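You operate a simulated robot arm through the tools that you are given. There is no shell and no other tool. Be economical: measure what you need, move in short steps, check, and stop when the job is done.

The job below is to be done with a simulated two-armed robot. You get a single attempt, and the scene is never put back.

TASK
Couple the yellow hose end to the tester, pump to 3 bar and hang up the red LIVE tag.
Fine: shut the tester's bleed valve before you pump; tag on the peg by the gauge.

The check looks at the end state, three seconds after you hand in, the way a careful person would. Anything else that was tipped, shoved, dropped, spilled or broken makes it a failure.

THE ROBOT
Two 7-joint arms with two-finger parallel grippers on one trunk, on a base that drives. Base frame: it is fixed to the floor where the robot stands at the start and does not move with it; the origin is under the middle of the robot, x ahead of it, y to its left, z up; the surface under the hand at the start is at about z = 0.9. Units: m, rad, N and s.
The left shoulder is at the start at [0.047, 0.182, 1.192], the right one opposite. With the tool pointing down near the work surface each hand reaches from about 0.26 to 0.72 m from the robot's upright axis, wherever it stands, measured 20 degrees to its own side. Places, roughly: gauge of the hose tester [0.7, -0.4, 1.2]; nipple of the hose tester [0.6, -0.3, 1]; peg by the gauge [0.7, -0.2, 1.3]; red pump knob [0.6, -0.4, 1.1]; tester bleed valve [0.5, -0.3, 1]. Payload 3.91 kg a hand.
The TCP of each hand is the grasp point between the finger pads, 0.03 m short of the fingertips. In the tool frame z runs along the fingers and y along their closing line. The gripper opens to 0.11 m. The fingers are 0.02 m wide and 0.01 m thick; the gripper's body (0.048 by 0.112 m) begins 0.055 m behind the TCP.
Orientation is that of the tool frame in the base frame, as a unit quaternion [x, y, z, w]. With the fingers straight down and closing along the base's y, the tool's x points along the base's -x, its y along +y and its z along -z.

THE INTERFACE
- The arms move only by the tool move_arm. It takes "left_moves", "right_moves" or both (then of equal length, played together; a hand with none holds still); each is one flat list of numbers, 7 for each row, row after row: the shift along the tool's x, y, z in m, then the turn, a rotation vector about the tool's x, y, z in rad, then the finger opening in m, from 0 to 0.11. In form: [x, y, z, wx, wy, wz, grip, x, y, z, wx, wy, wz, grip, ...]. A call has 1 to 12 rows; each row is the pose to reach, as a shift and turn from the pose commanded when the call began, along the tool's axes at that moment. Each row takes 0.2 s and may step no farther than 0.05 m and 0.15 rad from the row before; otherwise, or with a gripper value out of range, the whole call is refused. Where a pose cannot be reached the arm comes as near as it can. A force on the tool above 90 N (or 10 N above the force at the start of the call, whichever is more), or a blocked arm, ends the call early, and 0.2 s more pass. The fingers move at their own pace (about 0.072 m/s each) and stop on an object; they squeeze with about 20 N. The grip force told is the motor's: it shows also when the fingers shut on nothing. Time passes only in rows, and 0.2 s behind the last, so rows that repeat a pose let the fingers close. The reply holds the time, the measured pose of the TCP, the force on the tool along the base axes, the opening and the grip force, in the units named above and with some noise, with the torque about the TCP (base axes, N m) and any sound that the robot's microphone picked up.
- Cameras (640 x 400 px; columns grow to the right, rows downward): "scene" is now at [0.1734, -0.029, 1.4018]; the picture's right is [-0.32, -0.95, 0.00], its down [-0.42, 0.14, -0.90] and it looks along [0.85, -0.29, -0.44] (base axes); focal length 285 px, centre (320, 200). "left" rides on the left gripper at [0.073, -0.017, -0.103] in its tool frame; the picture's right is [0.23, 0.97, 0.00], its down [-0.76, 0.18, -0.62] and it looks along [-0.61, 0.14, 0.78] (tool axes); focal length 222 px, centre (320, 200). "right" rides on the right gripper at [0.072, 0.017, -0.103] in its tool frame; the picture's right is [-0.23, 0.97, 0.00], its down [-0.76, -0.18, -0.62] and it looks along [-0.61, -0.14, 0.78] (tool axes); focal length 222 px, centre (320, 200). There is no depth. A picture from a camera that has moved, and an enlarged one, comes with that camera's place and axes in the base frame and with its lens.
- camera(camera): a new picture of that camera. It takes no simulated time.
- slide_trunk(by): slides the trunk up (or, below 0, down) by that many m; the arms and the scene camera ride with it, the base frame stays. It gives what a move gives, with no picture.
- base_move(legs): drives the robot by 1 to 6 legs, each [ahead, left, turn to the left] in m, m and rad, along the robot's own axes; the way and the turn of a leg run together, so that a leg with both is an arc; at most 1.5 m and 3.142 rad a leg. The arms and the cameras ride along, it lands a little off, and it stops where it bumps. It gives what a move gives.
- pan_tilt(pan, tilt): turns the head with the scene camera to pan (to the left, within 1.396 rad either way) and tilt (down, from -0.506 to 1.204), counted from straight ahead of the robot. It gives what a move gives.
- close_up(camera, box): a new picture of the part [left, top, right, bottom] of that camera's present view, enlarged. It takes no simulated time.
- job_done(): hands the job in; it is judged then, once.

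Work in short steps. Places have to be worked out from the pictures, the camera data and where the tool is seen: move nearer, look again, correct. Check each grasp and each placing, and mend what went wrong. You have 120 turns and 92 pictures in all, those below and enlarged ones among them. Open the grippers and draw the arms clear of the work before you hand the job in, unless the task says otherwise; then end with one line.

The tools are called after "Emit:" as name(argument=value, ...) on one line, values as JSON. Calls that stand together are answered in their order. move_arm: Moves the arms, as the interface text tells. Its arguments: {"type":"object","properties":{"left_moves":{"type":"array"},"right_moves":{"type":"array"}},"required":[]} The other tools are called the same way: slide_trunk (by) slides the trunk up or down; base_move (legs) drives the base; pan_tilt (pan, tilt) turns the head that bears the scene camera; camera (camera) takes a picture; close_up (camera, box) takes an enlarged picture of a part of a camera's view; job_done () hands the job in.

At the start:

```text
time: 0.0
left_eef_pos: [0.5244, 0.0202, 1.0008]
left_orientation: [0.001, 1.0, -0.001, -0.001]
left_force: [-0.3, -0.2, 0.1]
left_wrist_torque: [-0.02, 0.0, -0.01]
left_gripper_width: 0.1098
left_grip_force: 0.0
right_eef_pos: [0.3816, -0.3871, 1.0015]
right_orientation: [0.0, 1.0, 0.0, 0.0]
right_force: [0.3, -0.1, -0.4]
right_wrist_torque: [-0.03, -0.02, 0.02]
right_gripper_width: 0.11
right_grip_force: 0.0
trunk travel left (down, up): [-0.45, 0.064]
robot x, y, heading: [-0.0002, 0.0017, 0.003]
head pan, tilt: [-0.326, 0.457]
```

scene: 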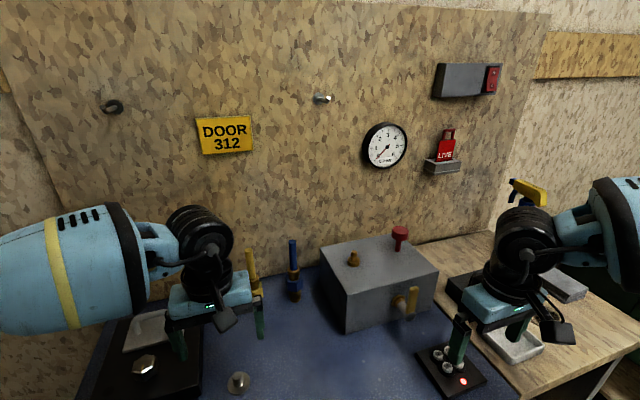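
right: 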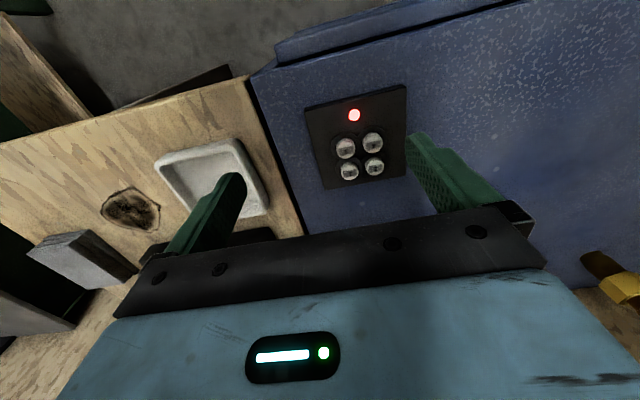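
left: 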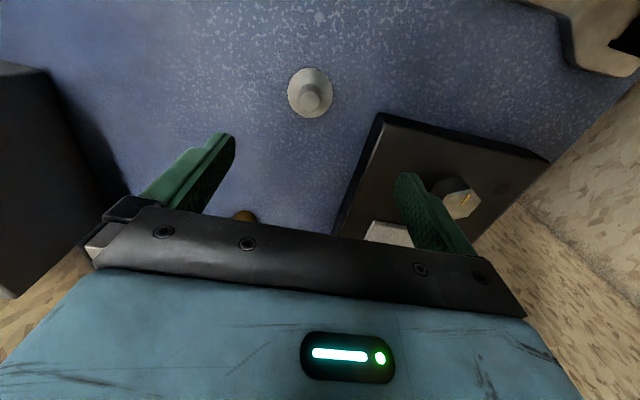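

The scene shows a tester box with a gauge, knob, nipple and yellow lever, a yellow and a blue hose end, and the red tag on a shelf. I'll look closer at each part first.

Emit:
close_up(camera="scene", box=[300, 210, 460, 340])

Emit:
close_up(camera="scene", box=[200, 220, 340, 320])

Emit:
close_up(camera="scene", box=[300, 50, 520, 190])

```text
3.08 times, centred on (380, 275) of scene
camera zoom: at [0.1734, -0.029, 1.4018], right [-0.32, -0.95, 0.0], down [-0.42, 0.14, -0.9], along [0.85, -0.29, -0.44], focal length 878 px, centre (135, -31)
```

zoom: 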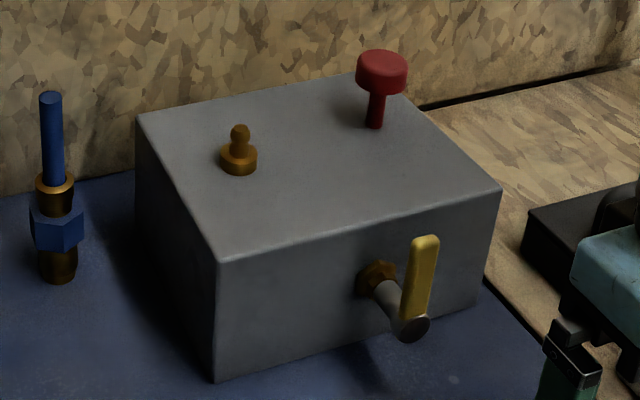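

```text
4.00 times, centred on (270, 270) of scene
camera zoom: at [0.1734, -0.029, 1.4018], right [-0.32, -0.95, 0.0], down [-0.42, 0.14, -0.9], along [0.85, -0.29, -0.44], focal length 1141 px, centre (520, -80)
```

zoom: 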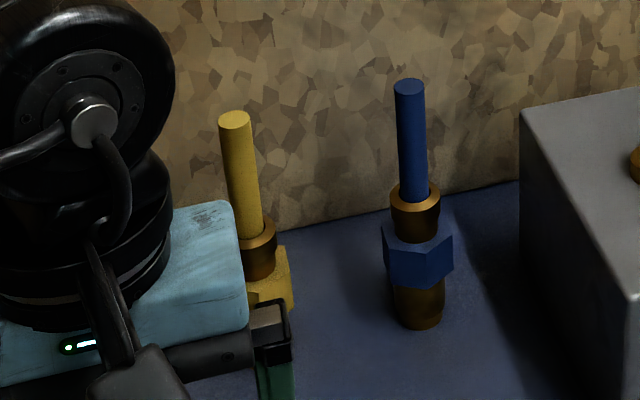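

```text
2.86 times, centred on (410, 120) of scene
camera zoom: at [0.1734, -0.029, 1.4018], right [-0.32, -0.95, 0.0], down [-0.42, 0.14, -0.9], along [0.85, -0.29, -0.44], focal length 815 px, centre (63, 429)
```

zoom: 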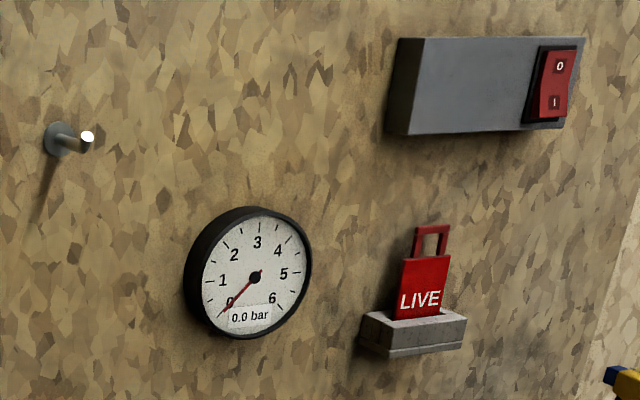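

Box top is at about z 1.005, the nipple near (0.615, -0.255) and the yellow hose end near (0.656, -0.045), partly hidden by the left hand. I lift the left hand straight up, then draw it back and left for a clear view.

Emit:
move_arm(left_moves=[0, 0, -0.05, 0, 0, 0, 0.11, 0, 0, -0.1, 0, 0, 0, 0.11, 0.03, 0.03, -0.12, 0, 0, 0, 0.11, 0.07, 0.06, -0.12, 0, 0, 0, 0.11, 0.11, 0.09, -0.12, 0, 0, 0, 0.11, 0.14, 0.12, -0.12, 0, 0, 0, 0.11, 0.17, 0.15, -0.12, 0, 0, 0, 0.11, 0.2, 0.19, -0.12, 0, 0, 0, 0.11])

Emit:
camera(camera="scene")

```text
time: 1.8
left_eef_pos: [0.3247, 0.2103, 1.1191]
left_orientation: [0.001, 1.0, -0.001, 0.001]
left_force: [0.1, 0.4, -0.5]
left_wrist_torque: [-0.01, -0.02, -0.01]
left_gripper_width: 0.1099
left_grip_force: 0.1
right_eef_pos: [0.3803, -0.386, 1.0009]
right_orientation: [-0.001, 1.0, 0.0, 0.001]
right_force: [-0.8, 0.0, -0.2]
right_wrist_torque: [-0.01, -0.03, 0.02]
right_gripper_width: 0.11
right_grip_force: 0.1
trunk travel left (down, up): [-0.45, 0.064]
robot x, y, heading: [-0.0021, 0.0029, 0.002]
head pan, tilt: [-0.326, 0.457]
```

```text
85 pictures are left
camera scene: at [0.1724, -0.0275, 1.402], right [-0.32, -0.95, 0.0], down [-0.42, 0.14, -0.9], along [0.85, -0.29, -0.44], focal length 285 px, centre (320, 200)
```

scene: 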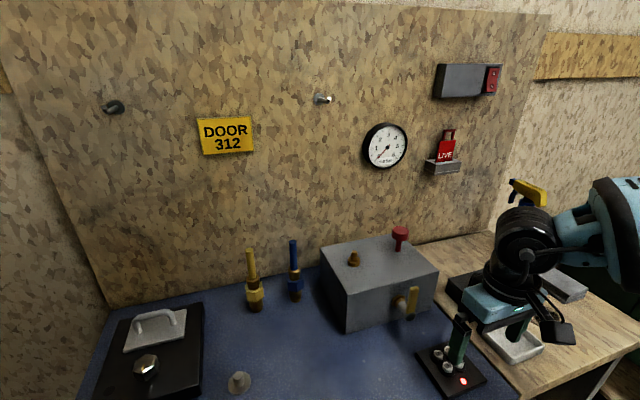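

The view is now clear. I take close-ups of the yellow hose end and the valve.

Emit:
close_up(camera="scene", box=[225, 235, 321, 320])

Emit:
close_up(camera="scene", box=[380, 270, 440, 330])

```text
4.71 times, centred on (273, 278) of scene
camera zoom: at [0.1724, -0.0275, 1.402], right [-0.32, -0.95, 0.0], down [-0.42, 0.14, -0.9], along [0.85, -0.29, -0.44], focal length 1342 px, centre (541, -165)
```

zoom: 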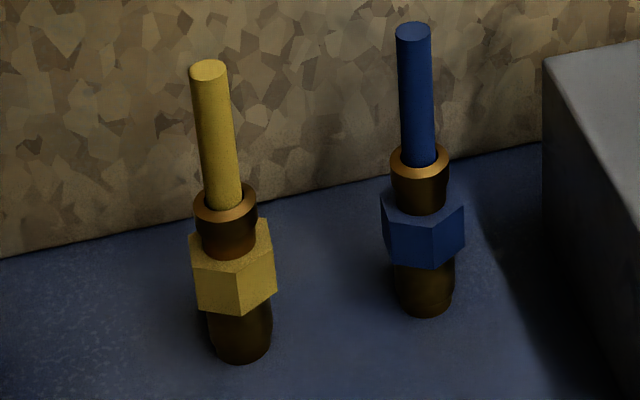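

```text
6.67 times, centred on (410, 300) of scene
camera zoom: at [0.1724, -0.0275, 1.402], right [-0.32, -0.95, 0.0], down [-0.42, 0.14, -0.9], along [0.85, -0.29, -0.44], focal length 1901 px, centre (-280, -467)
```

zoom: 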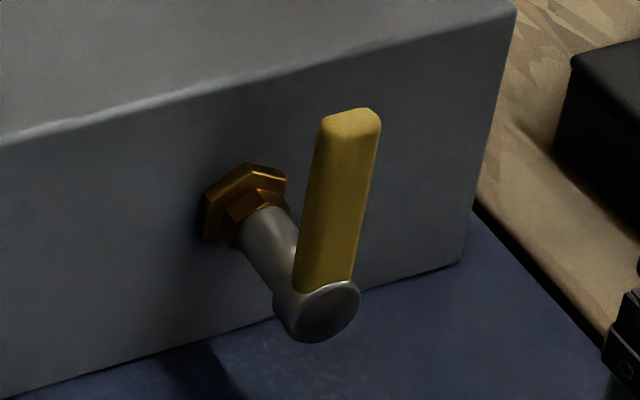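

Yellow end: axis near (0.661, -0.044), top z 1.061, brass shoulder z 0.995 (bare stub above it, about 15 mm thick). I bring the right hand up, then over the yellow stub at z 1.15 with the fingers at 0.06.

Emit:
move_arm(right_moves=[0, 0, -0.05, 0, 0, 0, 0.1, 0, 0, -0.1, 0, 0, 0, 0.08, 0, 0, -0.15, 0, 0, 0, 0.06, -0.031, 0.038, -0.15, 0, 0, 0, 0.06, -0.062, 0.076, -0.15, 0, 0, 0, 0.06, -0.093, 0.114, -0.15, 0, 0, 0, 0.06, -0.124, 0.152, -0.15, 0, 0, 0, 0.06, -0.155, 0.19, -0.15, 0, 0, 0, 0.06, -0.186, 0.228, -0.15, 0, 0, 0, 0.06, -0.217, 0.266, -0.15, 0, 0, 0, 0.06, -0.248, 0.304, -0.15, 0, 0, 0, 0.06, -0.279, 0.342, -0.15, 0, 0, 0, 0.06])

Emit:
camera(camera="right")

Emit:
camera(camera="scene")

```text
time: 4.4
left_eef_pos: [0.3252, 0.2096, 1.1184]
left_orientation: [0.001, 1.0, -0.001, -0.001]
left_force: [1.0, 0.6, -0.4]
left_wrist_torque: [-0.01, -0.04, -0.03]
left_gripper_width: 0.1101
left_grip_force: 0.0
right_eef_pos: [0.534, -0.1842, 1.1282]
right_orientation: [0.0, 1.0, 0.0, 0.0]
right_force: [-1.0, -0.5, -0.4]
right_wrist_torque: [0.01, 0.03, -0.03]
right_gripper_width: 0.0598
right_grip_force: 0.0
right hand out of reach, approached as far as the arm can: row 9, 10, 11, 12
trunk travel left (down, up): [-0.45, 0.064]
robot x, y, heading: [-0.0031, -0.0004, 0.001]
head pan, tilt: [-0.326, 0.457]
```

```text
82 pictures are left
camera right: at [0.4619, -0.1655, 1.2315], right [0.23, 0.97, 0.0], down [0.76, -0.18, 0.62], along [0.61, -0.14, -0.78], focal length 222 px, centre (320, 200)
```

right: 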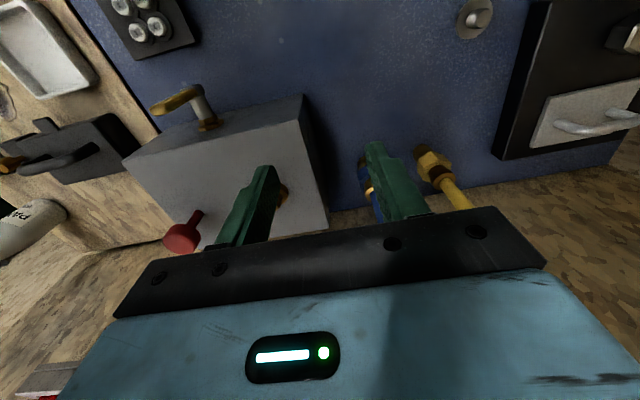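

```text
81 pictures are left
camera scene: at [0.1736, -0.0289, 1.4018], right [-0.32, -0.95, 0.0], down [-0.42, 0.14, -0.9], along [0.85, -0.29, -0.44], focal length 285 px, centre (320, 200)
```

scene: 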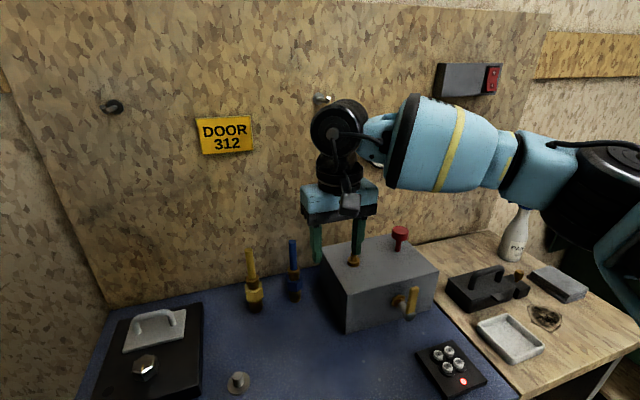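

The right hand falls short at this height, so driving a little closer would help. I look down to see how much room there is to the bench edge.

Emit:
pan_tilt(pan=0, tilt=1.2)

Emit:
camera(camera="scene")

```text
time: 5.5
left_eef_pos: [0.3252, 0.2082, 1.1189]
left_orientation: [0.0, 1.0, -0.001, -0.001]
left_force: [0.5, -0.3, 0.5]
left_wrist_torque: [-0.03, 0.0, 0.0]
left_gripper_width: 0.1102
left_grip_force: 0.0
right_eef_pos: [0.5361, -0.1827, 1.1279]
right_orientation: [0.001, 1.0, 0.0, 0.0]
right_force: [-0.1, 1.0, -0.3]
right_wrist_torque: [0.03, -0.01, -0.02]
right_gripper_width: 0.0599
right_grip_force: 0.1
trunk travel left (down, up): [-0.45, 0.064]
robot x, y, heading: [-0.0013, 0.0008, 0.003]
head pan, tilt: [0.0, 1.201]
```

```text
80 pictures are left
camera scene: at [0.1425, 0.0005, 1.3443], right [0.0, -1.0, 0.0], down [-0.93, 0.0, -0.36], along [0.36, 0.0, -0.93], focal length 285 px, centre (320, 200)
```

scene: 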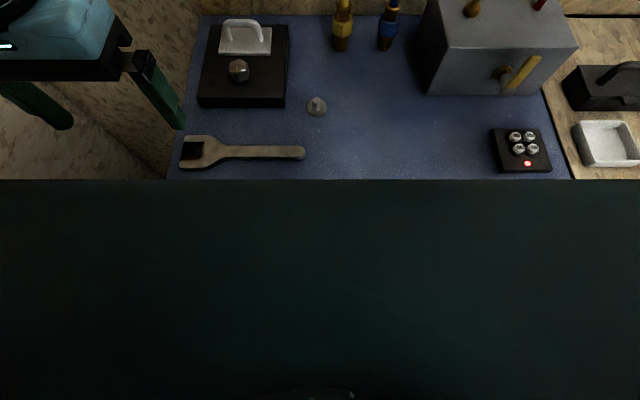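

The dark area seems to be the robot's own chest. I use the left wrist camera to judge the side wall and bench front before driving.

Emit:
camera(camera="left")

Emit:
pan_tilt(pan=0.6, tilt=0.7)

Emit:
camera(camera="scene")

```text
79 pictures are left
camera left: at [0.2539, 0.1923, 1.2227], right [-0.23, 0.97, 0.0], down [0.76, 0.18, 0.62], along [0.61, 0.14, -0.78], focal length 222 px, centre (320, 200)
```

left: 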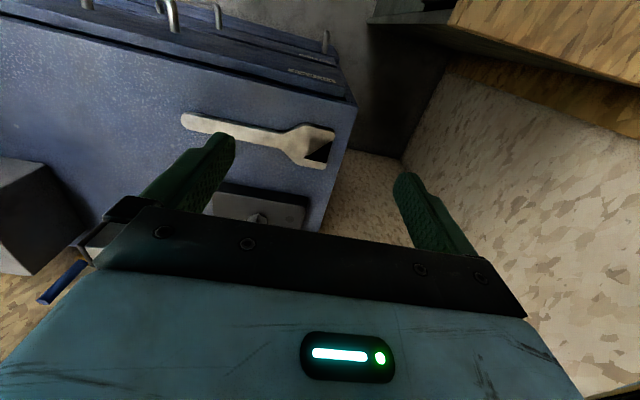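

```text
time: 6.5
left_eef_pos: [0.3252, 0.2075, 1.1188]
left_orientation: [0.0, 1.0, 0.0, -0.001]
left_force: [-0.7, -0.3, -0.5]
left_wrist_torque: [-0.01, -0.02, -0.03]
left_gripper_width: 0.1102
left_grip_force: 0.0
right_eef_pos: [0.5352, -0.1828, 1.1296]
right_orientation: [0.0, 1.0, 0.0, 0.001]
right_force: [-0.1, -0.3, 0.1]
right_wrist_torque: [-0.02, 0.03, -0.01]
right_gripper_width: 0.0599
right_grip_force: 0.1
trunk travel left (down, up): [-0.45, 0.064]
robot x, y, heading: [0.0024, 0.0026, -0.001]
head pan, tilt: [0.6, 0.7]
```

```text
78 pictures are left
camera scene: at [0.1567, 0.0484, 1.3802], right [0.56, -0.83, 0.0], down [-0.53, -0.36, -0.76], along [0.63, 0.43, -0.64], focal length 285 px, centre (320, 200)
```

scene: 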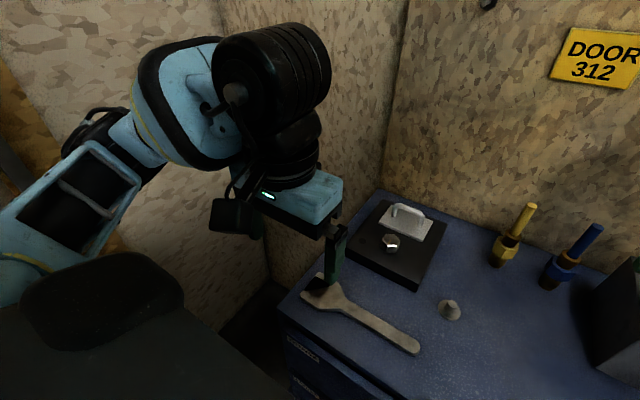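

There is ample room at the left, but the drawer cabinet leaves little driving space ahead. Pitching the right hand 45° forward gains reach and also lets me grip the brass ferrule below the stub, so I pitch it in place, slightly drawn back.

Emit:
move_arm(right_moves=[0.02, 0, 0, 0, -0.131, 0, 0.06, 0.03, 0, 0, 0, -0.262, 0, 0.06, 0.03, 0, 0, 0, -0.393, 0, 0.06, 0.03, 0, 0, 0, -0.524, 0, 0.06, 0.03, 0, 0, 0, -0.655, 0, 0.06, 0.03, 0, 0, 0, -0.785, 0, 0.06])

Emit:
pan_tilt(pan=-0.3, tilt=0.6)

Emit:
camera(camera="scene")

```text
time: 7.9
left_eef_pos: [0.3254, 0.2076, 1.1189]
left_orientation: [0.001, 1.0, -0.002, 0.0]
left_force: [-0.2, -0.2, 0.0]
left_wrist_torque: [-0.01, 0.01, 0.03]
left_gripper_width: 0.1097
left_grip_force: 0.1
right_eef_pos: [0.5048, -0.189, 1.1276]
right_orientation: [0.001, 0.924, 0.0, 0.383]
right_force: [-0.2, 0.5, 0.0]
right_wrist_torque: [0.03, 0.03, 0.01]
right_gripper_width: 0.0599
right_grip_force: 0.1
trunk travel left (down, up): [-0.45, 0.064]
robot x, y, heading: [-0.0003, 0.0002, 0.002]
head pan, tilt: [0.6, 0.7]
```

```text
time: 9.1
left_eef_pos: [0.3257, 0.2079, 1.1193]
left_orientation: [0.001, 1.0, -0.001, -0.002]
left_force: [0.0, -0.8, -0.5]
left_wrist_torque: [0.0, -0.01, 0.0]
left_gripper_width: 0.1101
left_grip_force: 0.0
right_eef_pos: [0.5048, -0.1898, 1.1278]
right_orientation: [-0.001, 0.924, 0.0, 0.383]
right_force: [-1.3, 0.3, -0.4]
right_wrist_torque: [-0.02, 0.0, 0.01]
right_gripper_width: 0.0603
right_grip_force: 0.0
trunk travel left (down, up): [-0.45, 0.064]
robot x, y, heading: [-0.0008, -0.0014, -0.001]
head pan, tilt: [-0.3, 0.6]
```

```text
77 pictures are left
camera scene: at [0.171, -0.0255, 1.3889], right [-0.29, -0.96, 0.0], down [-0.54, 0.17, -0.83], along [0.79, -0.24, -0.56], focal length 285 px, centre (320, 200)
```

scene: 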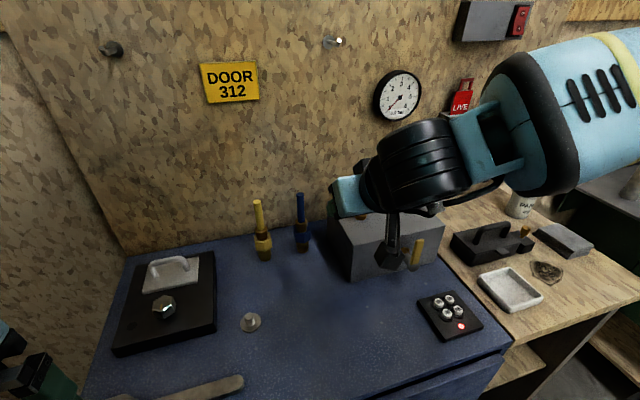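

The hand is pitched 45° at (0.505, -0.189, 1.128). I shift it left to the hose's y and come down in front of it at about (0.57, -0.044, 0.985).

Emit:
move_arm(right_moves=[0, 0.048, 0, 0, 0, 0, 0.06, 0, 0.097, 0, 0, 0, 0, 0.06, 0, 0.145, 0, 0, 0, 0, 0.06, 0.014, 0.145, 0.037, 0, 0, 0, 0.06, 0.028, 0.145, 0.074, 0, 0, 0, 0.06, 0.041, 0.145, 0.11, 0, 0, 0, 0.06, 0.055, 0.145, 0.147, 0, 0, 0, 0.06])

Emit:
camera(camera="scene")

Emit:
camera(camera="right")

```text
time: 10.7
left_eef_pos: [0.3276, 0.208, 1.1182]
left_orientation: [0.001, 1.0, 0.0, -0.002]
left_force: [-0.3, -0.3, 0.0]
left_wrist_torque: [0.01, 0.04, 0.03]
left_gripper_width: 0.11
left_grip_force: 0.0
right_eef_pos: [0.5507, -0.1173, 1.0032]
right_orientation: [0.0, 0.924, 0.002, 0.382]
right_force: [0.9, -0.7, 0.0]
right_wrist_torque: [0.04, 0.03, -0.03]
right_gripper_width: 0.0598
right_grip_force: 0.1
right hand out of reach, approached as far as the arm can: row 2, 3, 4, 5, 6, 7
trunk travel left (down, up): [-0.45, 0.064]
robot x, y, heading: [-0.0032, 0.0003, -0.003]
head pan, tilt: [-0.3, 0.6]
```

```text
76 pictures are left
camera scene: at [0.1742, -0.0268, 1.3883], right [-0.3, -0.96, 0.0], down [-0.54, 0.17, -0.82], along [0.79, -0.24, -0.57], focal length 285 px, centre (320, 200)
```

scene: 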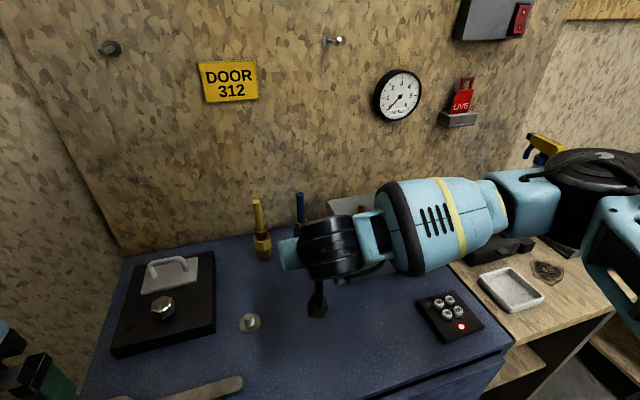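

```text
75 pictures are left
camera right: at [0.4251, -0.0999, 1.0257], right [0.16, 0.97, 0.16], down [0.1, -0.18, 0.98], along [0.98, -0.14, -0.13], focal length 222 px, centre (320, 200)
```

right: 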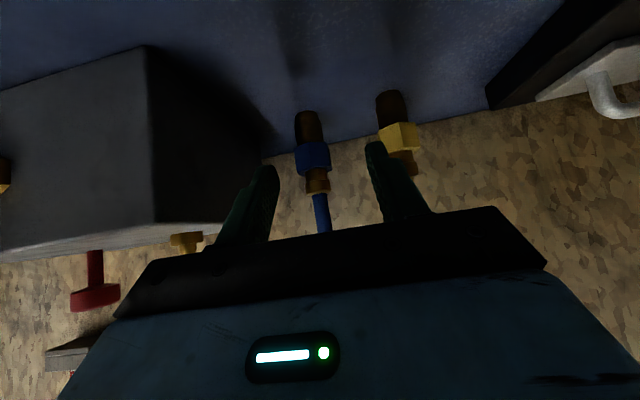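

The right arm runs into a joint limit reaching inward; the free wall on the left is near y 0.84, so there is room sideways. I drive the base 0.13 m to the left; nothing stands in the right hand's way at x≤0.58.

Emit:
base_move(legs=[[0, 0.13, 0]])

```text
time: 12.6
left_eef_pos: [0.3272, 0.3282, 1.119]
left_orientation: [0.002, 1.0, -0.001, 0.0]
left_force: [0.0, 0.5, 0.0]
left_wrist_torque: [-0.02, -0.03, 0.02]
left_gripper_width: 0.11
left_grip_force: 0.1
right_eef_pos: [0.5475, 0.0032, 1.0051]
right_orientation: [0.001, 0.924, 0.0, 0.383]
right_force: [-0.2, -1.5, 0.3]
right_wrist_torque: [-0.02, 0.01, 0.0]
right_gripper_width: 0.0601
right_grip_force: 0.1
trunk travel left (down, up): [-0.45, 0.064]
robot x, y, heading: [0.0037, 0.1214, -0.001]
head pan, tilt: [-0.3, 0.6]
stopped in leg 1: the robot was blocked; the commanded pose is now the measured one
```

It stopped at y 0.121, blocked by something. I check what is around.

Emit:
pan_tilt(pan=1.1, tilt=0.8)

Emit:
camera(camera="scene")

Emit:
camera(camera="right")

```text
time: 14.1
left_eef_pos: [0.3268, 0.3296, 1.1181]
left_orientation: [0.001, 1.0, -0.001, 0.0]
left_force: [0.3, -0.1, 0.4]
left_wrist_torque: [-0.02, -0.01, 0.03]
left_gripper_width: 0.11
left_grip_force: 0.0
right_eef_pos: [0.5483, 0.0038, 1.0059]
right_orientation: [0.001, 0.924, 0.0, 0.383]
right_force: [-0.2, 0.4, -0.2]
right_wrist_torque: [0.0, -0.03, -0.02]
right_gripper_width: 0.0601
right_grip_force: 0.0
trunk travel left (down, up): [-0.45, 0.064]
robot x, y, heading: [-0.0011, 0.1229, -0.002]
head pan, tilt: [1.1, 0.799]
```

```text
74 pictures are left
camera scene: at [0.1237, 0.1939, 1.372], right [0.89, -0.46, 0.0], down [-0.33, -0.64, -0.7], along [0.32, 0.62, -0.72], focal length 285 px, centre (320, 200)
```

scene: 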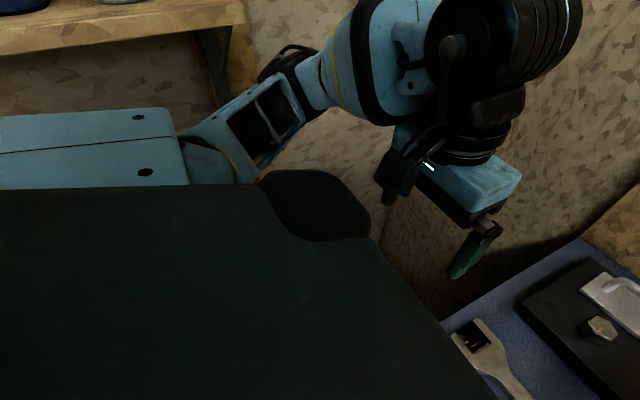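

```text
73 pictures are left
camera right: at [0.4222, 0.0222, 1.0273], right [0.16, 0.97, 0.16], down [0.1, -0.18, 0.98], along [0.98, -0.14, -0.12], focal length 222 px, centre (320, 200)
```

right: 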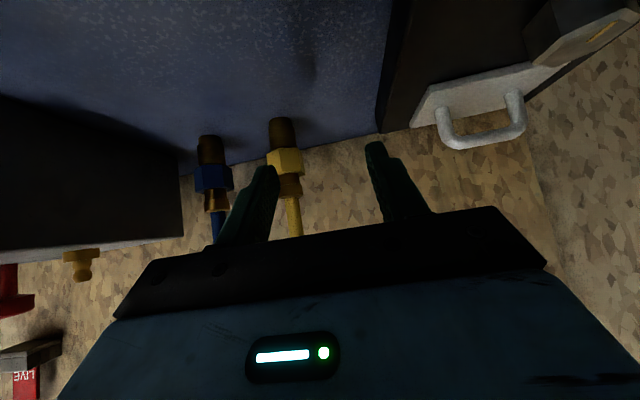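

Nothing looks disturbed, and triangulating from here confirms the yellow ferrule near (0.661, -0.043). I align in y, then slide the open fingers forward round the ferrule at z≈0.992.

Emit:
move_arm(right_moves=[0, -0.024, 0, 0, 0, 0, 0.06, 0, -0.048, 0, 0, 0, 0, 0.06, -0.016, -0.048, 0.036, 0, 0, 0, 0.06, -0.033, -0.048, 0.053, 0, 0, 0, 0.06, -0.05, -0.048, 0.07, 0, 0, 0, 0.06, -0.07, -0.048, 0.0895, 0, 0, 0, 0.06])

Emit:
camera(camera="right")

Emit:
pan_tilt(pan=-0.3, tilt=0.6)

Emit:
camera(camera="scene")

```text
time: 15.5
left_eef_pos: [0.3269, 0.3295, 1.119]
left_orientation: [0.001, 1.0, 0.001, -0.001]
left_force: [0.2, 0.4, 0.4]
left_wrist_torque: [0.03, -0.01, -0.02]
left_gripper_width: 0.1104
left_grip_force: 0.1
right_eef_pos: [0.6572, -0.0521, 0.9923]
right_orientation: [-0.001, 0.924, 0.003, 0.383]
right_force: [-0.4, -0.5, -0.2]
right_wrist_torque: [0.02, -0.05, 0.01]
right_gripper_width: 0.0599
right_grip_force: 0.0
right hand out of reach, approached as far as the arm can: row 6
trunk travel left (down, up): [-0.45, 0.064]
robot x, y, heading: [0.0004, 0.1225, -0.004]
head pan, tilt: [1.1, 0.799]
```

```text
72 pictures are left
camera right: at [0.5314, -0.0338, 1.0146], right [0.16, 0.97, 0.16], down [0.1, -0.18, 0.98], along [0.98, -0.14, -0.12], focal length 222 px, centre (320, 200)
```

right: 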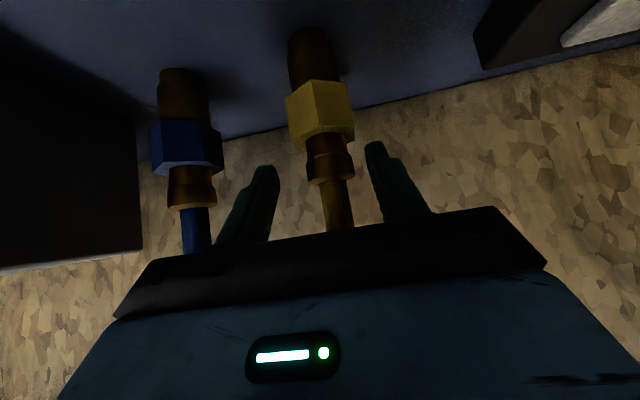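

```text
time: 17.1
left_eef_pos: [0.3267, 0.3297, 1.1185]
left_orientation: [0.002, 1.0, -0.001, 0.0]
left_force: [-0.4, 0.1, -0.3]
left_wrist_torque: [0.0, 0.0, 0.01]
left_gripper_width: 0.11
left_grip_force: 0.0
right_eef_pos: [0.6573, -0.051, 0.9934]
right_orientation: [0.0, 0.923, 0.002, 0.384]
right_force: [0.8, 0.3, -0.4]
right_wrist_torque: [-0.01, -0.01, -0.01]
right_gripper_width: 0.06
right_grip_force: 0.0
trunk travel left (down, up): [-0.45, 0.064]
robot x, y, heading: [0.0054, 0.1219, -0.001]
head pan, tilt: [-0.3, 0.6]
```

```text
71 pictures are left
camera scene: at [0.1711, 0.0959, 1.3889], right [-0.3, -0.95, 0.0], down [-0.54, 0.17, -0.83], along [0.79, -0.25, -0.56], focal length 285 px, centre (320, 200)
```

scene: 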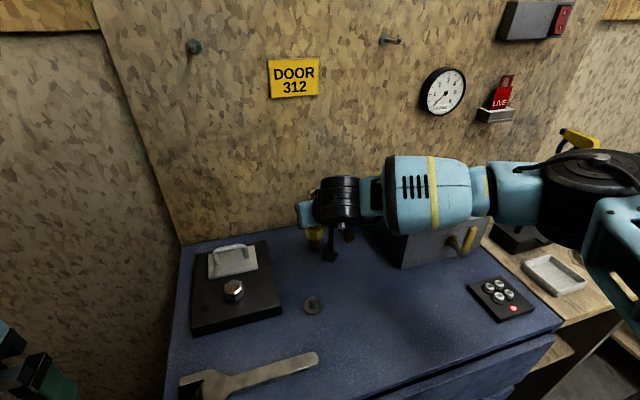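

The hose is slightly to +y of the fingers' middle and the TCP sits just at the ferrule's top. I nudge +8 mm in y and 9 mm down, then close.

Emit:
move_arm(right_moves=[0.005, 0.008, 0.009, 0, 0, 0, 0.06, 0.005, 0.008, 0.009, 0, 0, 0, 0.045, 0.005, 0.008, 0.009, 0, 0, 0, 0.03, 0.005, 0.008, 0.009, 0, 0, 0, 0.015, 0.005, 0.008, 0.009, 0, 0, 0, 0.0, 0.005, 0.008, 0.009, 0, 0, 0, 0.0])

Emit:
camera(camera="right")

```text
time: 18.5
left_eef_pos: [0.3258, 0.3306, 1.1182]
left_orientation: [0.002, 1.0, -0.001, 0.0]
left_force: [0.1, 0.1, -0.5]
left_wrist_torque: [0.03, 0.01, 0.0]
left_gripper_width: 0.11
left_grip_force: 0.0
right_eef_pos: [0.6533, -0.0501, 0.9868]
right_orientation: [0.0, 0.924, 0.001, 0.383]
right_force: [1.5, 6.8, 2.2]
right_wrist_torque: [0.31, -0.12, 0.04]
right_gripper_width: 0.0353
right_grip_force: 20.5
right hand out of reach, approached as far as the arm can: row 1, 2, 3, 4, 5, 6
trunk travel left (down, up): [-0.45, 0.064]
robot x, y, heading: [0.0059, 0.122, -0.003]
head pan, tilt: [-0.3, 0.6]
```

```text
70 pictures are left
camera right: at [0.5274, -0.0314, 1.0093], right [0.16, 0.97, 0.16], down [0.1, -0.18, 0.98], along [0.98, -0.14, -0.12], focal length 222 px, centre (320, 200)
```

right: 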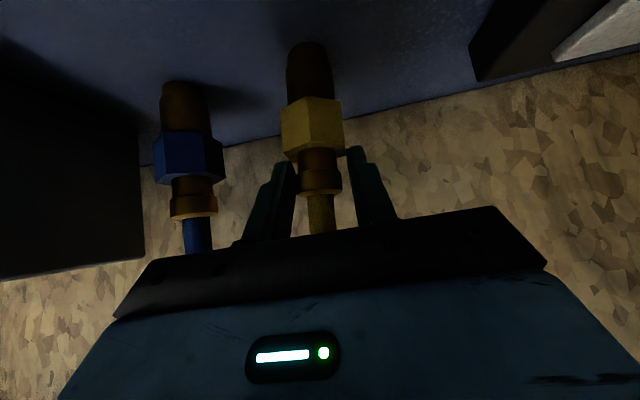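

The grip is 35 mm wide, so the pads caught the nut, and the arm is at its reach limit. I open and raise the trunk 0.06 m to gain reach and grip the bare stub instead.

Emit:
move_arm(right_moves=[0, 0, 0, 0, 0, 0, 0.03, 0, 0, 0, 0, 0, 0, 0.06, 0, 0, 0, 0, 0, 0, 0.06])

Emit:
slide_trunk(by=0.06)

Emit:
camera(camera="right")

```text
time: 19.3
left_eef_pos: [0.3262, 0.3297, 1.1189]
left_orientation: [0.002, 1.0, 0.0, 0.0]
left_force: [-0.6, 0.0, 0.0]
left_wrist_torque: [-0.01, 0.0, 0.01]
left_gripper_width: 0.1099
left_grip_force: 0.0
right_eef_pos: [0.654, -0.05, 0.9868]
right_orientation: [0.001, 0.924, 0.001, 0.383]
right_force: [-0.1, 0.5, -0.8]
right_wrist_torque: [0.03, -0.03, 0.0]
right_gripper_width: 0.06
right_grip_force: 0.0
trunk travel left (down, up): [-0.45, 0.064]
robot x, y, heading: [0.0045, 0.1194, -0.001]
head pan, tilt: [-0.3, 0.6]
```

```text
time: 20.3
left_eef_pos: [0.3288, 0.3315, 1.1762]
left_orientation: [0.002, 1.0, -0.001, -0.002]
left_force: [-0.4, -0.4, -0.4]
left_wrist_torque: [0.03, 0.01, -0.04]
left_gripper_width: 0.1101
left_grip_force: 0.1
right_eef_pos: [0.6448, -0.0489, 1.1856]
right_orientation: [0.0, 0.877, 0.001, 0.48]
right_force: [0.5, 0.0, -0.5]
right_wrist_torque: [0.0, -0.01, 0.0]
right_gripper_width: 0.0598
right_grip_force: 0.1
trunk travel left (down, up): [-0.51, 0.004]
robot x, y, heading: [-0.0018, 0.1193, -0.004]
head pan, tilt: [-0.3, 0.6]
```

```text
69 pictures are left
camera right: at [0.5173, -0.0307, 1.1803], right [0.12, 0.97, 0.19], down [-0.11, -0.18, 0.98], along [0.99, -0.14, 0.09], focal length 222 px, centre (320, 200)
```

right: 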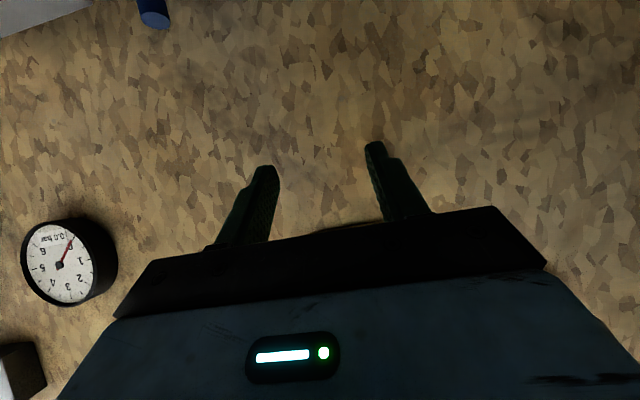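

The hand rose more than expected and pitched a bit. I check that the hoses are still standing.

Emit:
camera(camera="scene")

```text
68 pictures are left
camera scene: at [0.1048, 0.0984, 1.4579], right [-0.3, -0.95, 0.0], down [-0.54, 0.17, -0.82], along [0.79, -0.25, -0.57], focal length 285 px, centre (320, 200)
```

scene: 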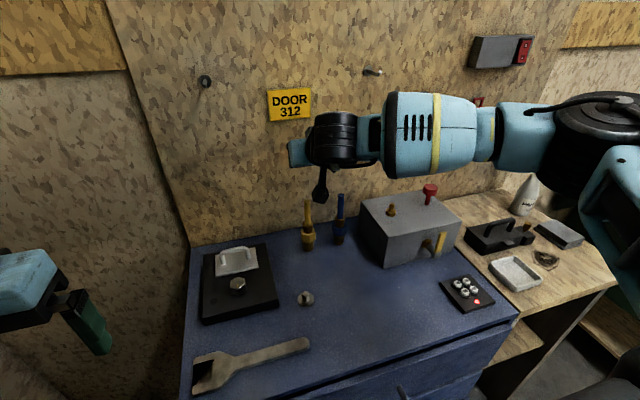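

Both hoses stand where they were. I draw back, descend to z≈1.015 in front of the yellow stub and check alignment.

Emit:
move_arm(right_moves=[0.018, 0.003, -0.028, 0, 0, 0, 0.06, 0.035, 0.006, -0.055, 0, 0, 0, 0.06, 0.071, 0.006, -0.032, 0, 0, 0, 0.06, 0.107, 0.006, -0.009, 0, 0, 0, 0.06, 0.143, 0.006, 0.014, 0, 0, 0, 0.06, 0.179, 0.006, 0.037, 0, 0, 0, 0.06])

Emit:
camera(camera="right")

```text
time: 21.7
left_eef_pos: [0.3284, 0.332, 1.1775]
left_orientation: [0.002, 1.0, -0.001, -0.002]
left_force: [0.3, 0.3, 0.2]
left_wrist_torque: [0.0, 0.05, 0.03]
left_gripper_width: 0.1104
left_grip_force: 0.0
right_eef_pos: [0.5665, -0.0677, 1.0345]
right_orientation: [0.0, 0.877, 0.001, 0.481]
right_force: [-0.4, 0.7, -0.6]
right_wrist_torque: [0.0, 0.02, 0.01]
right_gripper_width: 0.0599
right_grip_force: 0.1
right hand out of reach, approached as far as the arm can: row 5, 6
trunk travel left (down, up): [-0.51, 0.004]
robot x, y, heading: [0.0008, 0.1223, -0.004]
head pan, tilt: [-0.3, 0.6]
```

```text
67 pictures are left
camera right: at [0.4387, -0.0497, 1.0289], right [0.12, 0.97, 0.19], down [-0.11, -0.18, 0.98], along [0.99, -0.14, 0.09], focal length 222 px, centre (320, 200)
```

right: 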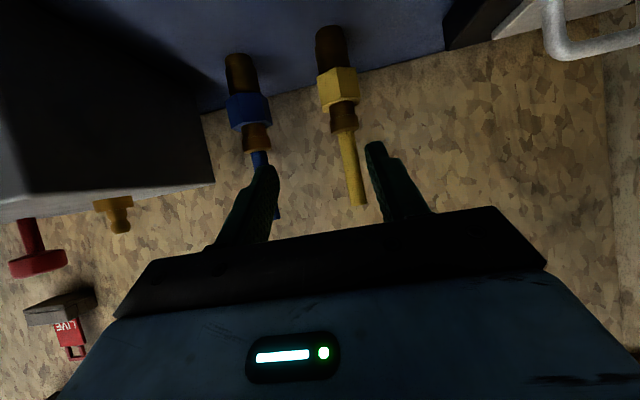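

The arm is limited reaching inward across itself. Turning the robot left brings the right shoulder forward, so I retract the hand, drive back right 0.1 m and turn left 0.4 rad.

Emit:
move_arm(right_moves=[0.005, 0, -0.045, 0, 0, 0, 0.06, 0.01, 0, -0.09, 0, 0, 0, 0.06, 0.014, 0, -0.133, 0, 0, 0, 0.06])

Emit:
base_move(legs=[[0, -0.1, 0], [0, 0, 0.4]])

Emit:
camera(camera="scene")

```text
time: 22.5
left_eef_pos: [0.3282, 0.3308, 1.1776]
left_orientation: [0.002, 1.0, 0.0, -0.002]
left_force: [-0.3, -0.3, 0.6]
left_wrist_torque: [-0.02, 0.0, 0.0]
left_gripper_width: 0.1098
left_grip_force: 0.0
right_eef_pos: [0.4475, -0.066, 1.0952]
right_orientation: [0.0, 0.877, 0.0, 0.48]
right_force: [0.7, -0.1, -0.5]
right_wrist_torque: [-0.03, 0.01, 0.02]
right_gripper_width: 0.0599
right_grip_force: 0.0
trunk travel left (down, up): [-0.51, 0.004]
robot x, y, heading: [0.002, 0.1227, -0.001]
head pan, tilt: [-0.3, 0.6]
```

```text
time: 25.2
left_eef_pos: [0.2385, 0.3339, 1.1604]
left_orientation: [-0.184, 0.983, -0.003, -0.029]
left_force: [0.0, 0.5, 0.6]
left_wrist_torque: [0.02, 0.01, -0.01]
left_gripper_width: 0.1098
left_grip_force: 0.0
right_eef_pos: [0.5004, 0.0222, 1.0852]
right_orientation: [-0.173, 0.865, 0.096, 0.461]
right_force: [0.1, -0.8, -0.3]
right_wrist_torque: [-0.03, -0.01, -0.05]
right_gripper_width: 0.0598
right_grip_force: 0.1
trunk travel left (down, up): [-0.51, 0.004]
robot x, y, heading: [-0.001, 0.0189, 0.396]
head pan, tilt: [-0.3, 0.6]
```

```text
66 pictures are left
camera scene: at [0.1293, 0.0399, 1.4552], right [0.09, -1.0, 0.0], down [-0.58, -0.05, -0.82], along [0.81, 0.08, -0.58], focal length 285 px, centre (320, 200)
```

scene: 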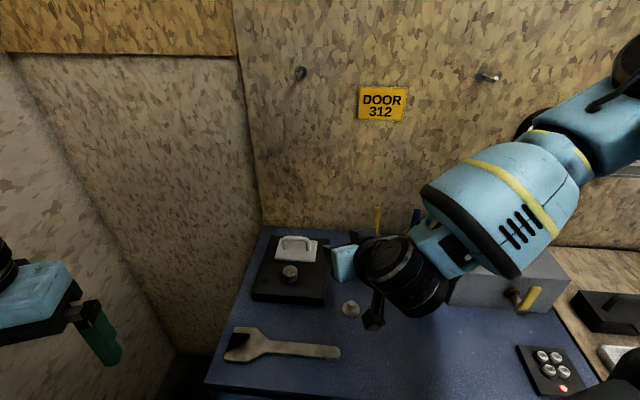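

The turn is done: hand at (0.50, 0.02, 1.085), yawed 0.4. I take most of the yaw out and stage it 0.09 m in front of the stub at z≈1.02.

Emit:
move_arm(right_moves=[0.009, -0.025, 0.016, 0.053, 0, 0.034, 0.06, 0.018, -0.05, 0.032, 0.105, 0, 0.068, 0.06, 0.027, -0.074, 0.048, 0.158, 0, 0.101, 0.06, 0.0361, -0.099, 0.0641, 0.21, 0, 0.135, 0.06])

Emit:
camera(camera="right")

```text
time: 26.2
left_eef_pos: [0.2302, 0.3315, 1.1609]
left_orientation: [-0.181, 0.983, -0.004, -0.027]
left_force: [-0.7, 0.1, 0.8]
left_wrist_torque: [0.01, 0.0, -0.01]
left_gripper_width: 0.1099
left_grip_force: 0.1
right_eef_pos: [0.5621, -0.0555, 1.0256]
right_orientation: [-0.063, 0.877, 0.035, 0.476]
right_force: [0.2, -0.1, -0.6]
right_wrist_torque: [0.0, -0.01, 0.02]
right_gripper_width: 0.0599
right_grip_force: 0.0
trunk travel left (down, up): [-0.51, 0.004]
robot x, y, heading: [-0.0004, 0.0221, 0.394]
head pan, tilt: [-0.3, 0.6]
```

```text
65 pictures are left
camera right: at [0.4342, -0.056, 1.0214], right [-0.02, 0.98, 0.19], down [-0.08, -0.19, 0.98], along [1.0, 0.0, 0.08], focal length 222 px, centre (320, 200)
```

right: 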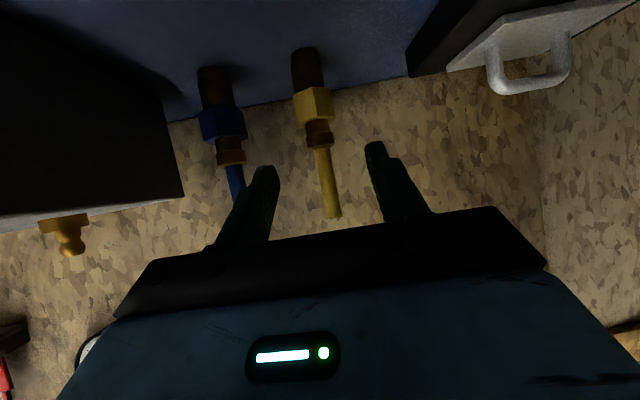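

Triangulation puts the stub at (0.661, -0.046). I slide forward to straddle it at z≈1.012 and then close.

Emit:
move_arm(right_moves=[-0.014, -0.001, 0.03, 0, 0, 0, 0.06, -0.028, -0.002, 0.06, 0, 0, 0, 0.06, -0.042, -0.0035, 0.089, 0, 0, 0, 0.06, -0.042, -0.0035, 0.089, 0, 0, 0, 0.06])

Emit:
camera(camera="right")

```text
time: 27.2
left_eef_pos: [0.2296, 0.3326, 1.1617]
left_orientation: [-0.18, 0.983, -0.004, -0.028]
left_force: [0.2, 0.3, 0.5]
left_wrist_torque: [-0.01, -0.04, 0.0]
left_gripper_width: 0.11
left_grip_force: 0.1
right_eef_pos: [0.6591, -0.0457, 1.0109]
right_orientation: [-0.064, 0.876, 0.036, 0.476]
right_force: [-0.3, -0.1, 0.3]
right_wrist_torque: [0.0, 0.0, 0.01]
right_gripper_width: 0.0598
right_grip_force: 0.1
trunk travel left (down, up): [-0.51, 0.004]
robot x, y, heading: [-0.0031, 0.0217, 0.393]
head pan, tilt: [-0.3, 0.6]
```

```text
64 pictures are left
camera right: at [0.5302, -0.0464, 1.0067], right [-0.02, 0.98, 0.19], down [-0.08, -0.19, 0.98], along [1.0, 0.01, 0.08], focal length 222 px, centre (320, 200)
```

right: 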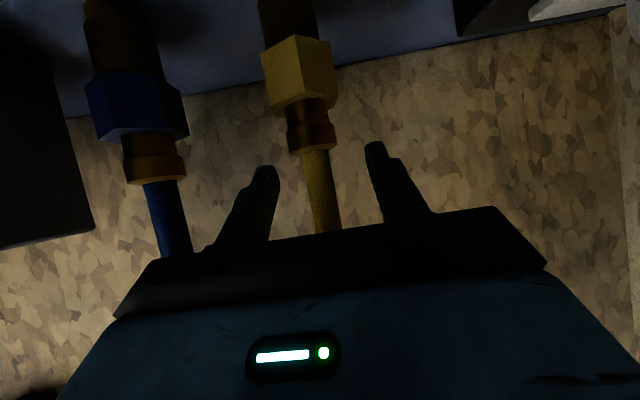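

The stub is centred between the pads and the ferrule is about 2 cm below the TCP. I close.

Emit:
move_arm(right_moves=[0, 0, 0, 0, 0, 0, 0.04, 0, 0, 0, 0, 0, 0, 0.02, 0, 0, 0, 0, 0, 0, 0.0, 0, 0, 0, 0, 0, 0, 0.0, 0, 0, 0, 0, 0, 0, 0.0])

Emit:
camera(camera="right")

```text
time: 28.4
left_eef_pos: [0.2296, 0.3324, 1.1616]
left_orientation: [-0.181, 0.983, -0.004, -0.028]
left_force: [-0.2, 0.8, 0.9]
left_wrist_torque: [-0.02, 0.03, 0.0]
left_gripper_width: 0.11
left_grip_force: 0.0
right_eef_pos: [0.6578, -0.0457, 1.0104]
right_orientation: [-0.064, 0.877, 0.036, 0.475]
right_force: [0.1, 1.1, 0.5]
right_wrist_torque: [0.07, -0.02, -0.01]
right_gripper_width: 0.015
right_grip_force: 19.9
trunk travel left (down, up): [-0.51, 0.004]
robot x, y, heading: [0.0018, 0.0212, 0.394]
head pan, tilt: [-0.3, 0.6]
```

```text
63 pictures are left
camera right: at [0.5297, -0.0464, 1.0067], right [-0.02, 0.98, 0.19], down [-0.08, -0.19, 0.98], along [1.0, 0.01, 0.08], focal length 222 px, centre (320, 200)
```

right: 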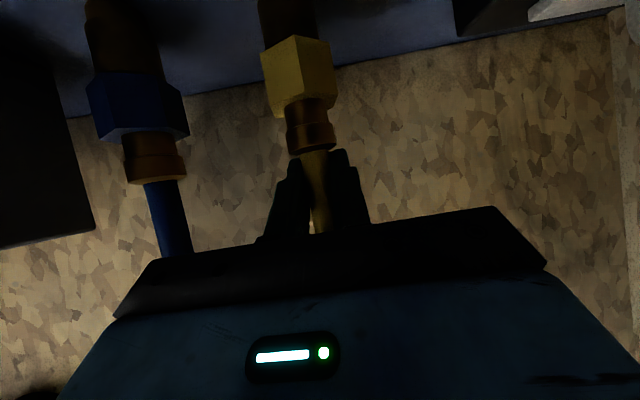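

Held at 15 mm width with 20 N. I lift it straight up 0.16 m and check.

Emit:
move_arm(right_moves=[-0.0335, 0, -0.0218, 0, 0, 0, 0, -0.067, 0, -0.0436, 0, 0, 0, 0, -0.1005, 0, -0.0654, 0, 0, 0, 0, -0.134, 0, -0.0872, 0, 0, 0, 0])

Emit:
camera(camera="right")

Emit:
camera(camera="scene")

```text
time: 29.4
left_eef_pos: [0.2291, 0.3319, 1.1614]
left_orientation: [-0.18, 0.983, -0.004, -0.027]
left_force: [-0.5, -0.1, -0.1]
left_wrist_torque: [-0.01, 0.0, 0.0]
left_gripper_width: 0.1098
left_grip_force: 0.1
right_eef_pos: [0.6578, -0.0431, 1.1715]
right_orientation: [-0.065, 0.877, 0.036, 0.476]
right_force: [-0.4, 0.3, -2.0]
right_wrist_torque: [0.02, -0.03, -0.03]
right_gripper_width: 0.0147
right_grip_force: 20.0
trunk travel left (down, up): [-0.51, 0.004]
robot x, y, heading: [-0.0023, 0.0209, 0.391]
head pan, tilt: [-0.3, 0.6]
```

```text
62 pictures are left
camera right: at [0.5293, -0.0437, 1.1685], right [-0.02, 0.98, 0.19], down [-0.08, -0.19, 0.98], along [1.0, 0.01, 0.08], focal length 222 px, centre (320, 200)
```

right: 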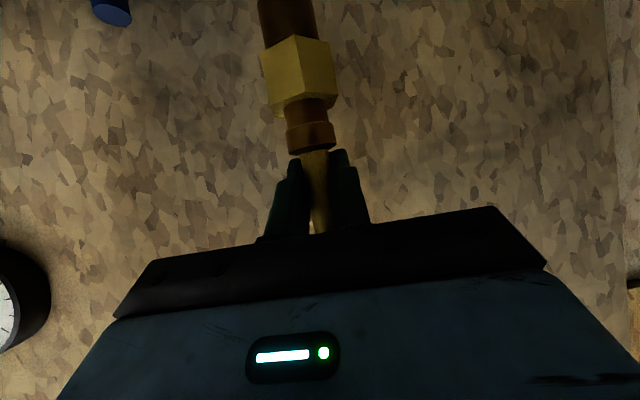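

```text
61 pictures are left
camera scene: at [0.116, 0.0404, 1.4571], right [0.09, -1.0, 0.0], down [-0.57, -0.06, -0.82], along [0.82, 0.07, -0.57], focal length 285 px, centre (320, 200)
```

scene: 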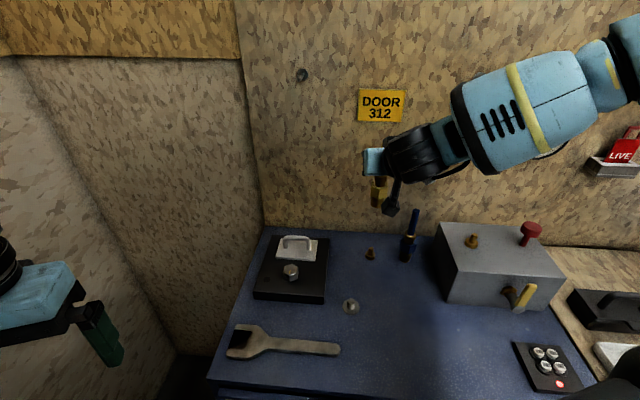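

The yellow end is lifted cleanly off its small spigot. I draw back 8 cm so as to pass in front of the blue one, then go right to y≈-0.19 to view the nipple.

Emit:
move_arm(right_moves=[0.009, 0.0057, -0.0414, 0, 0, 0, 0, 0.018, 0.0114, -0.0828, 0, 0, 0, 0, 0.021, -0.026, -0.0873, 0, 0, 0, 0, 0.024, -0.063, -0.0918, 0, 0, 0, 0, 0.027, -0.1, -0.0963, 0, 0, 0, 0, 0.0297, -0.137, -0.1008, 0, 0, 0, 0])

Emit:
camera(camera="right")

Emit:
camera(camera="scene")

```text
time: 30.8
left_eef_pos: [0.2286, 0.3328, 1.1608]
left_orientation: [-0.182, 0.983, -0.004, -0.027]
left_force: [0.1, -0.7, 0.3]
left_wrist_torque: [-0.01, -0.02, -0.02]
left_gripper_width: 0.1099
left_grip_force: 0.1
right_eef_pos: [0.5771, -0.1945, 1.203]
right_orientation: [-0.066, 0.876, 0.037, 0.476]
right_force: [-0.9, 0.8, -0.8]
right_wrist_torque: [0.04, -0.03, 0.03]
right_gripper_width: 0.015
right_grip_force: 20.2
trunk travel left (down, up): [-0.51, 0.004]
robot x, y, heading: [0.0018, 0.0219, 0.392]
head pan, tilt: [-0.3, 0.6]
```

```text
60 pictures are left
camera right: at [0.4486, -0.1966, 1.1988], right [-0.02, 0.98, 0.19], down [-0.08, -0.19, 0.98], along [1.0, 0.01, 0.08], focal length 222 px, centre (320, 200)
```

right: 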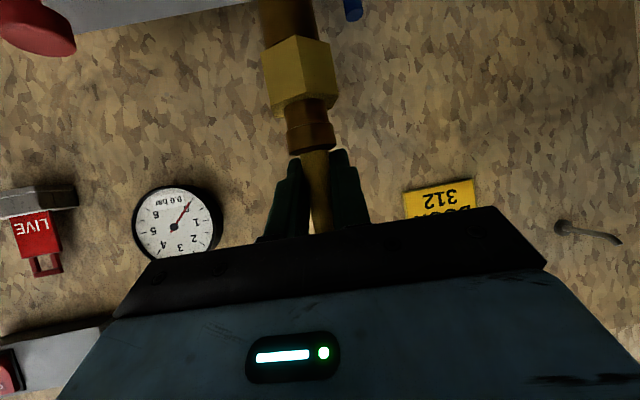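

```text
59 pictures are left
camera scene: at [0.1156, 0.0403, 1.4571], right [0.09, -1.0, 0.0], down [-0.57, -0.06, -0.82], along [0.82, 0.08, -0.57], focal length 285 px, centre (320, 200)
```

scene: 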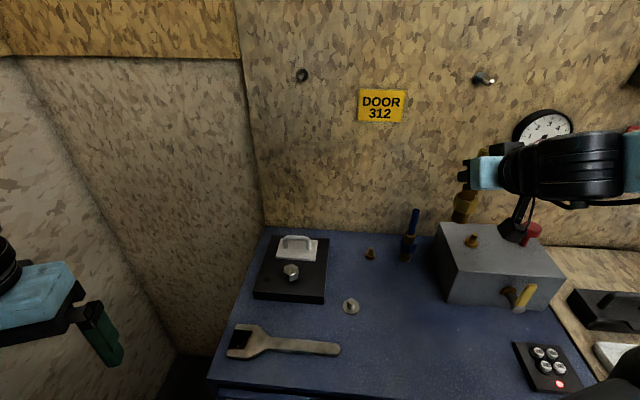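

From several rays the nipple is near (0.608, -0.252) with tip z≈1.039. I move the hose over it at the present height and compare in the scene view.

Emit:
move_arm(right_moves=[-0.005, -0.03, 0.008, 0, 0, 0, 0, -0.0106, -0.061, 0.0163, 0, 0, 0, 0, -0.0106, -0.061, 0.0163, 0, 0, 0, 0])

Emit:
close_up(camera="scene", box=[420, 140, 580, 270])

Emit:
camera(camera="left")

```text
time: 31.6
left_eef_pos: [0.2286, 0.3317, 1.16]
left_orientation: [-0.181, 0.983, -0.004, -0.027]
left_force: [-0.5, -0.3, 0.6]
left_wrist_torque: [0.02, 0.01, 0.03]
left_gripper_width: 0.1101
left_grip_force: 0.0
right_eef_pos: [0.605, -0.254, 1.2017]
right_orientation: [-0.064, 0.876, 0.036, 0.476]
right_force: [-0.5, -0.6, -1.1]
right_wrist_torque: [-0.01, 0.03, 0.02]
right_gripper_width: 0.0149
right_grip_force: 20.1
trunk travel left (down, up): [-0.51, 0.004]
robot x, y, heading: [0.0004, 0.0216, 0.392]
head pan, tilt: [-0.3, 0.6]
```

```text
3.08 times, centred on (500, 205) of scene
camera zoom: at [0.1154, 0.0403, 1.4571], right [0.09, -1.0, 0.0], down [-0.57, -0.06, -0.82], along [0.82, 0.07, -0.57], focal length 878 px, centre (-234, 185)
```

zoom: 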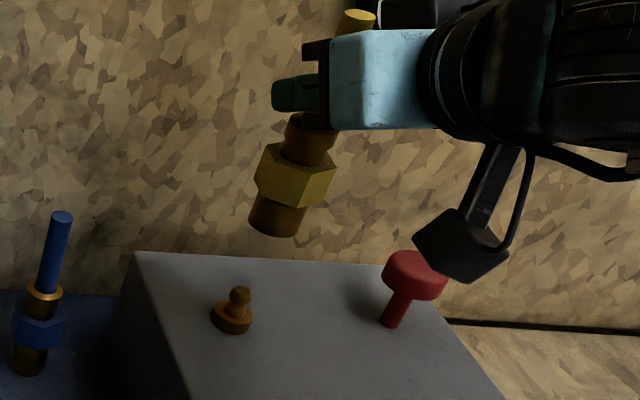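

```text
57 pictures are left
camera left: at [0.1725, 0.2932, 1.2691], right [-0.56, 0.83, 0.01], down [0.68, 0.45, 0.58], along [0.48, 0.33, -0.81], focal length 222 px, centre (320, 200)
```

left: 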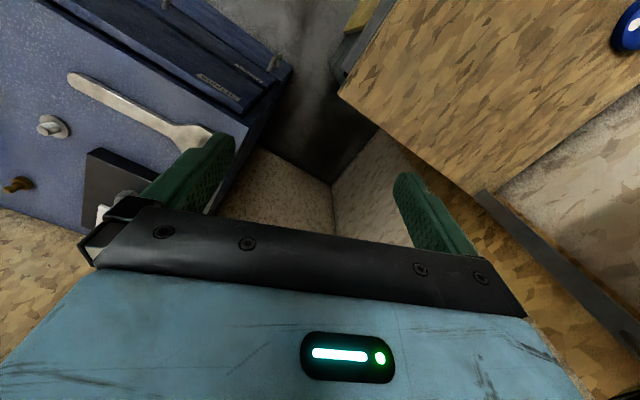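

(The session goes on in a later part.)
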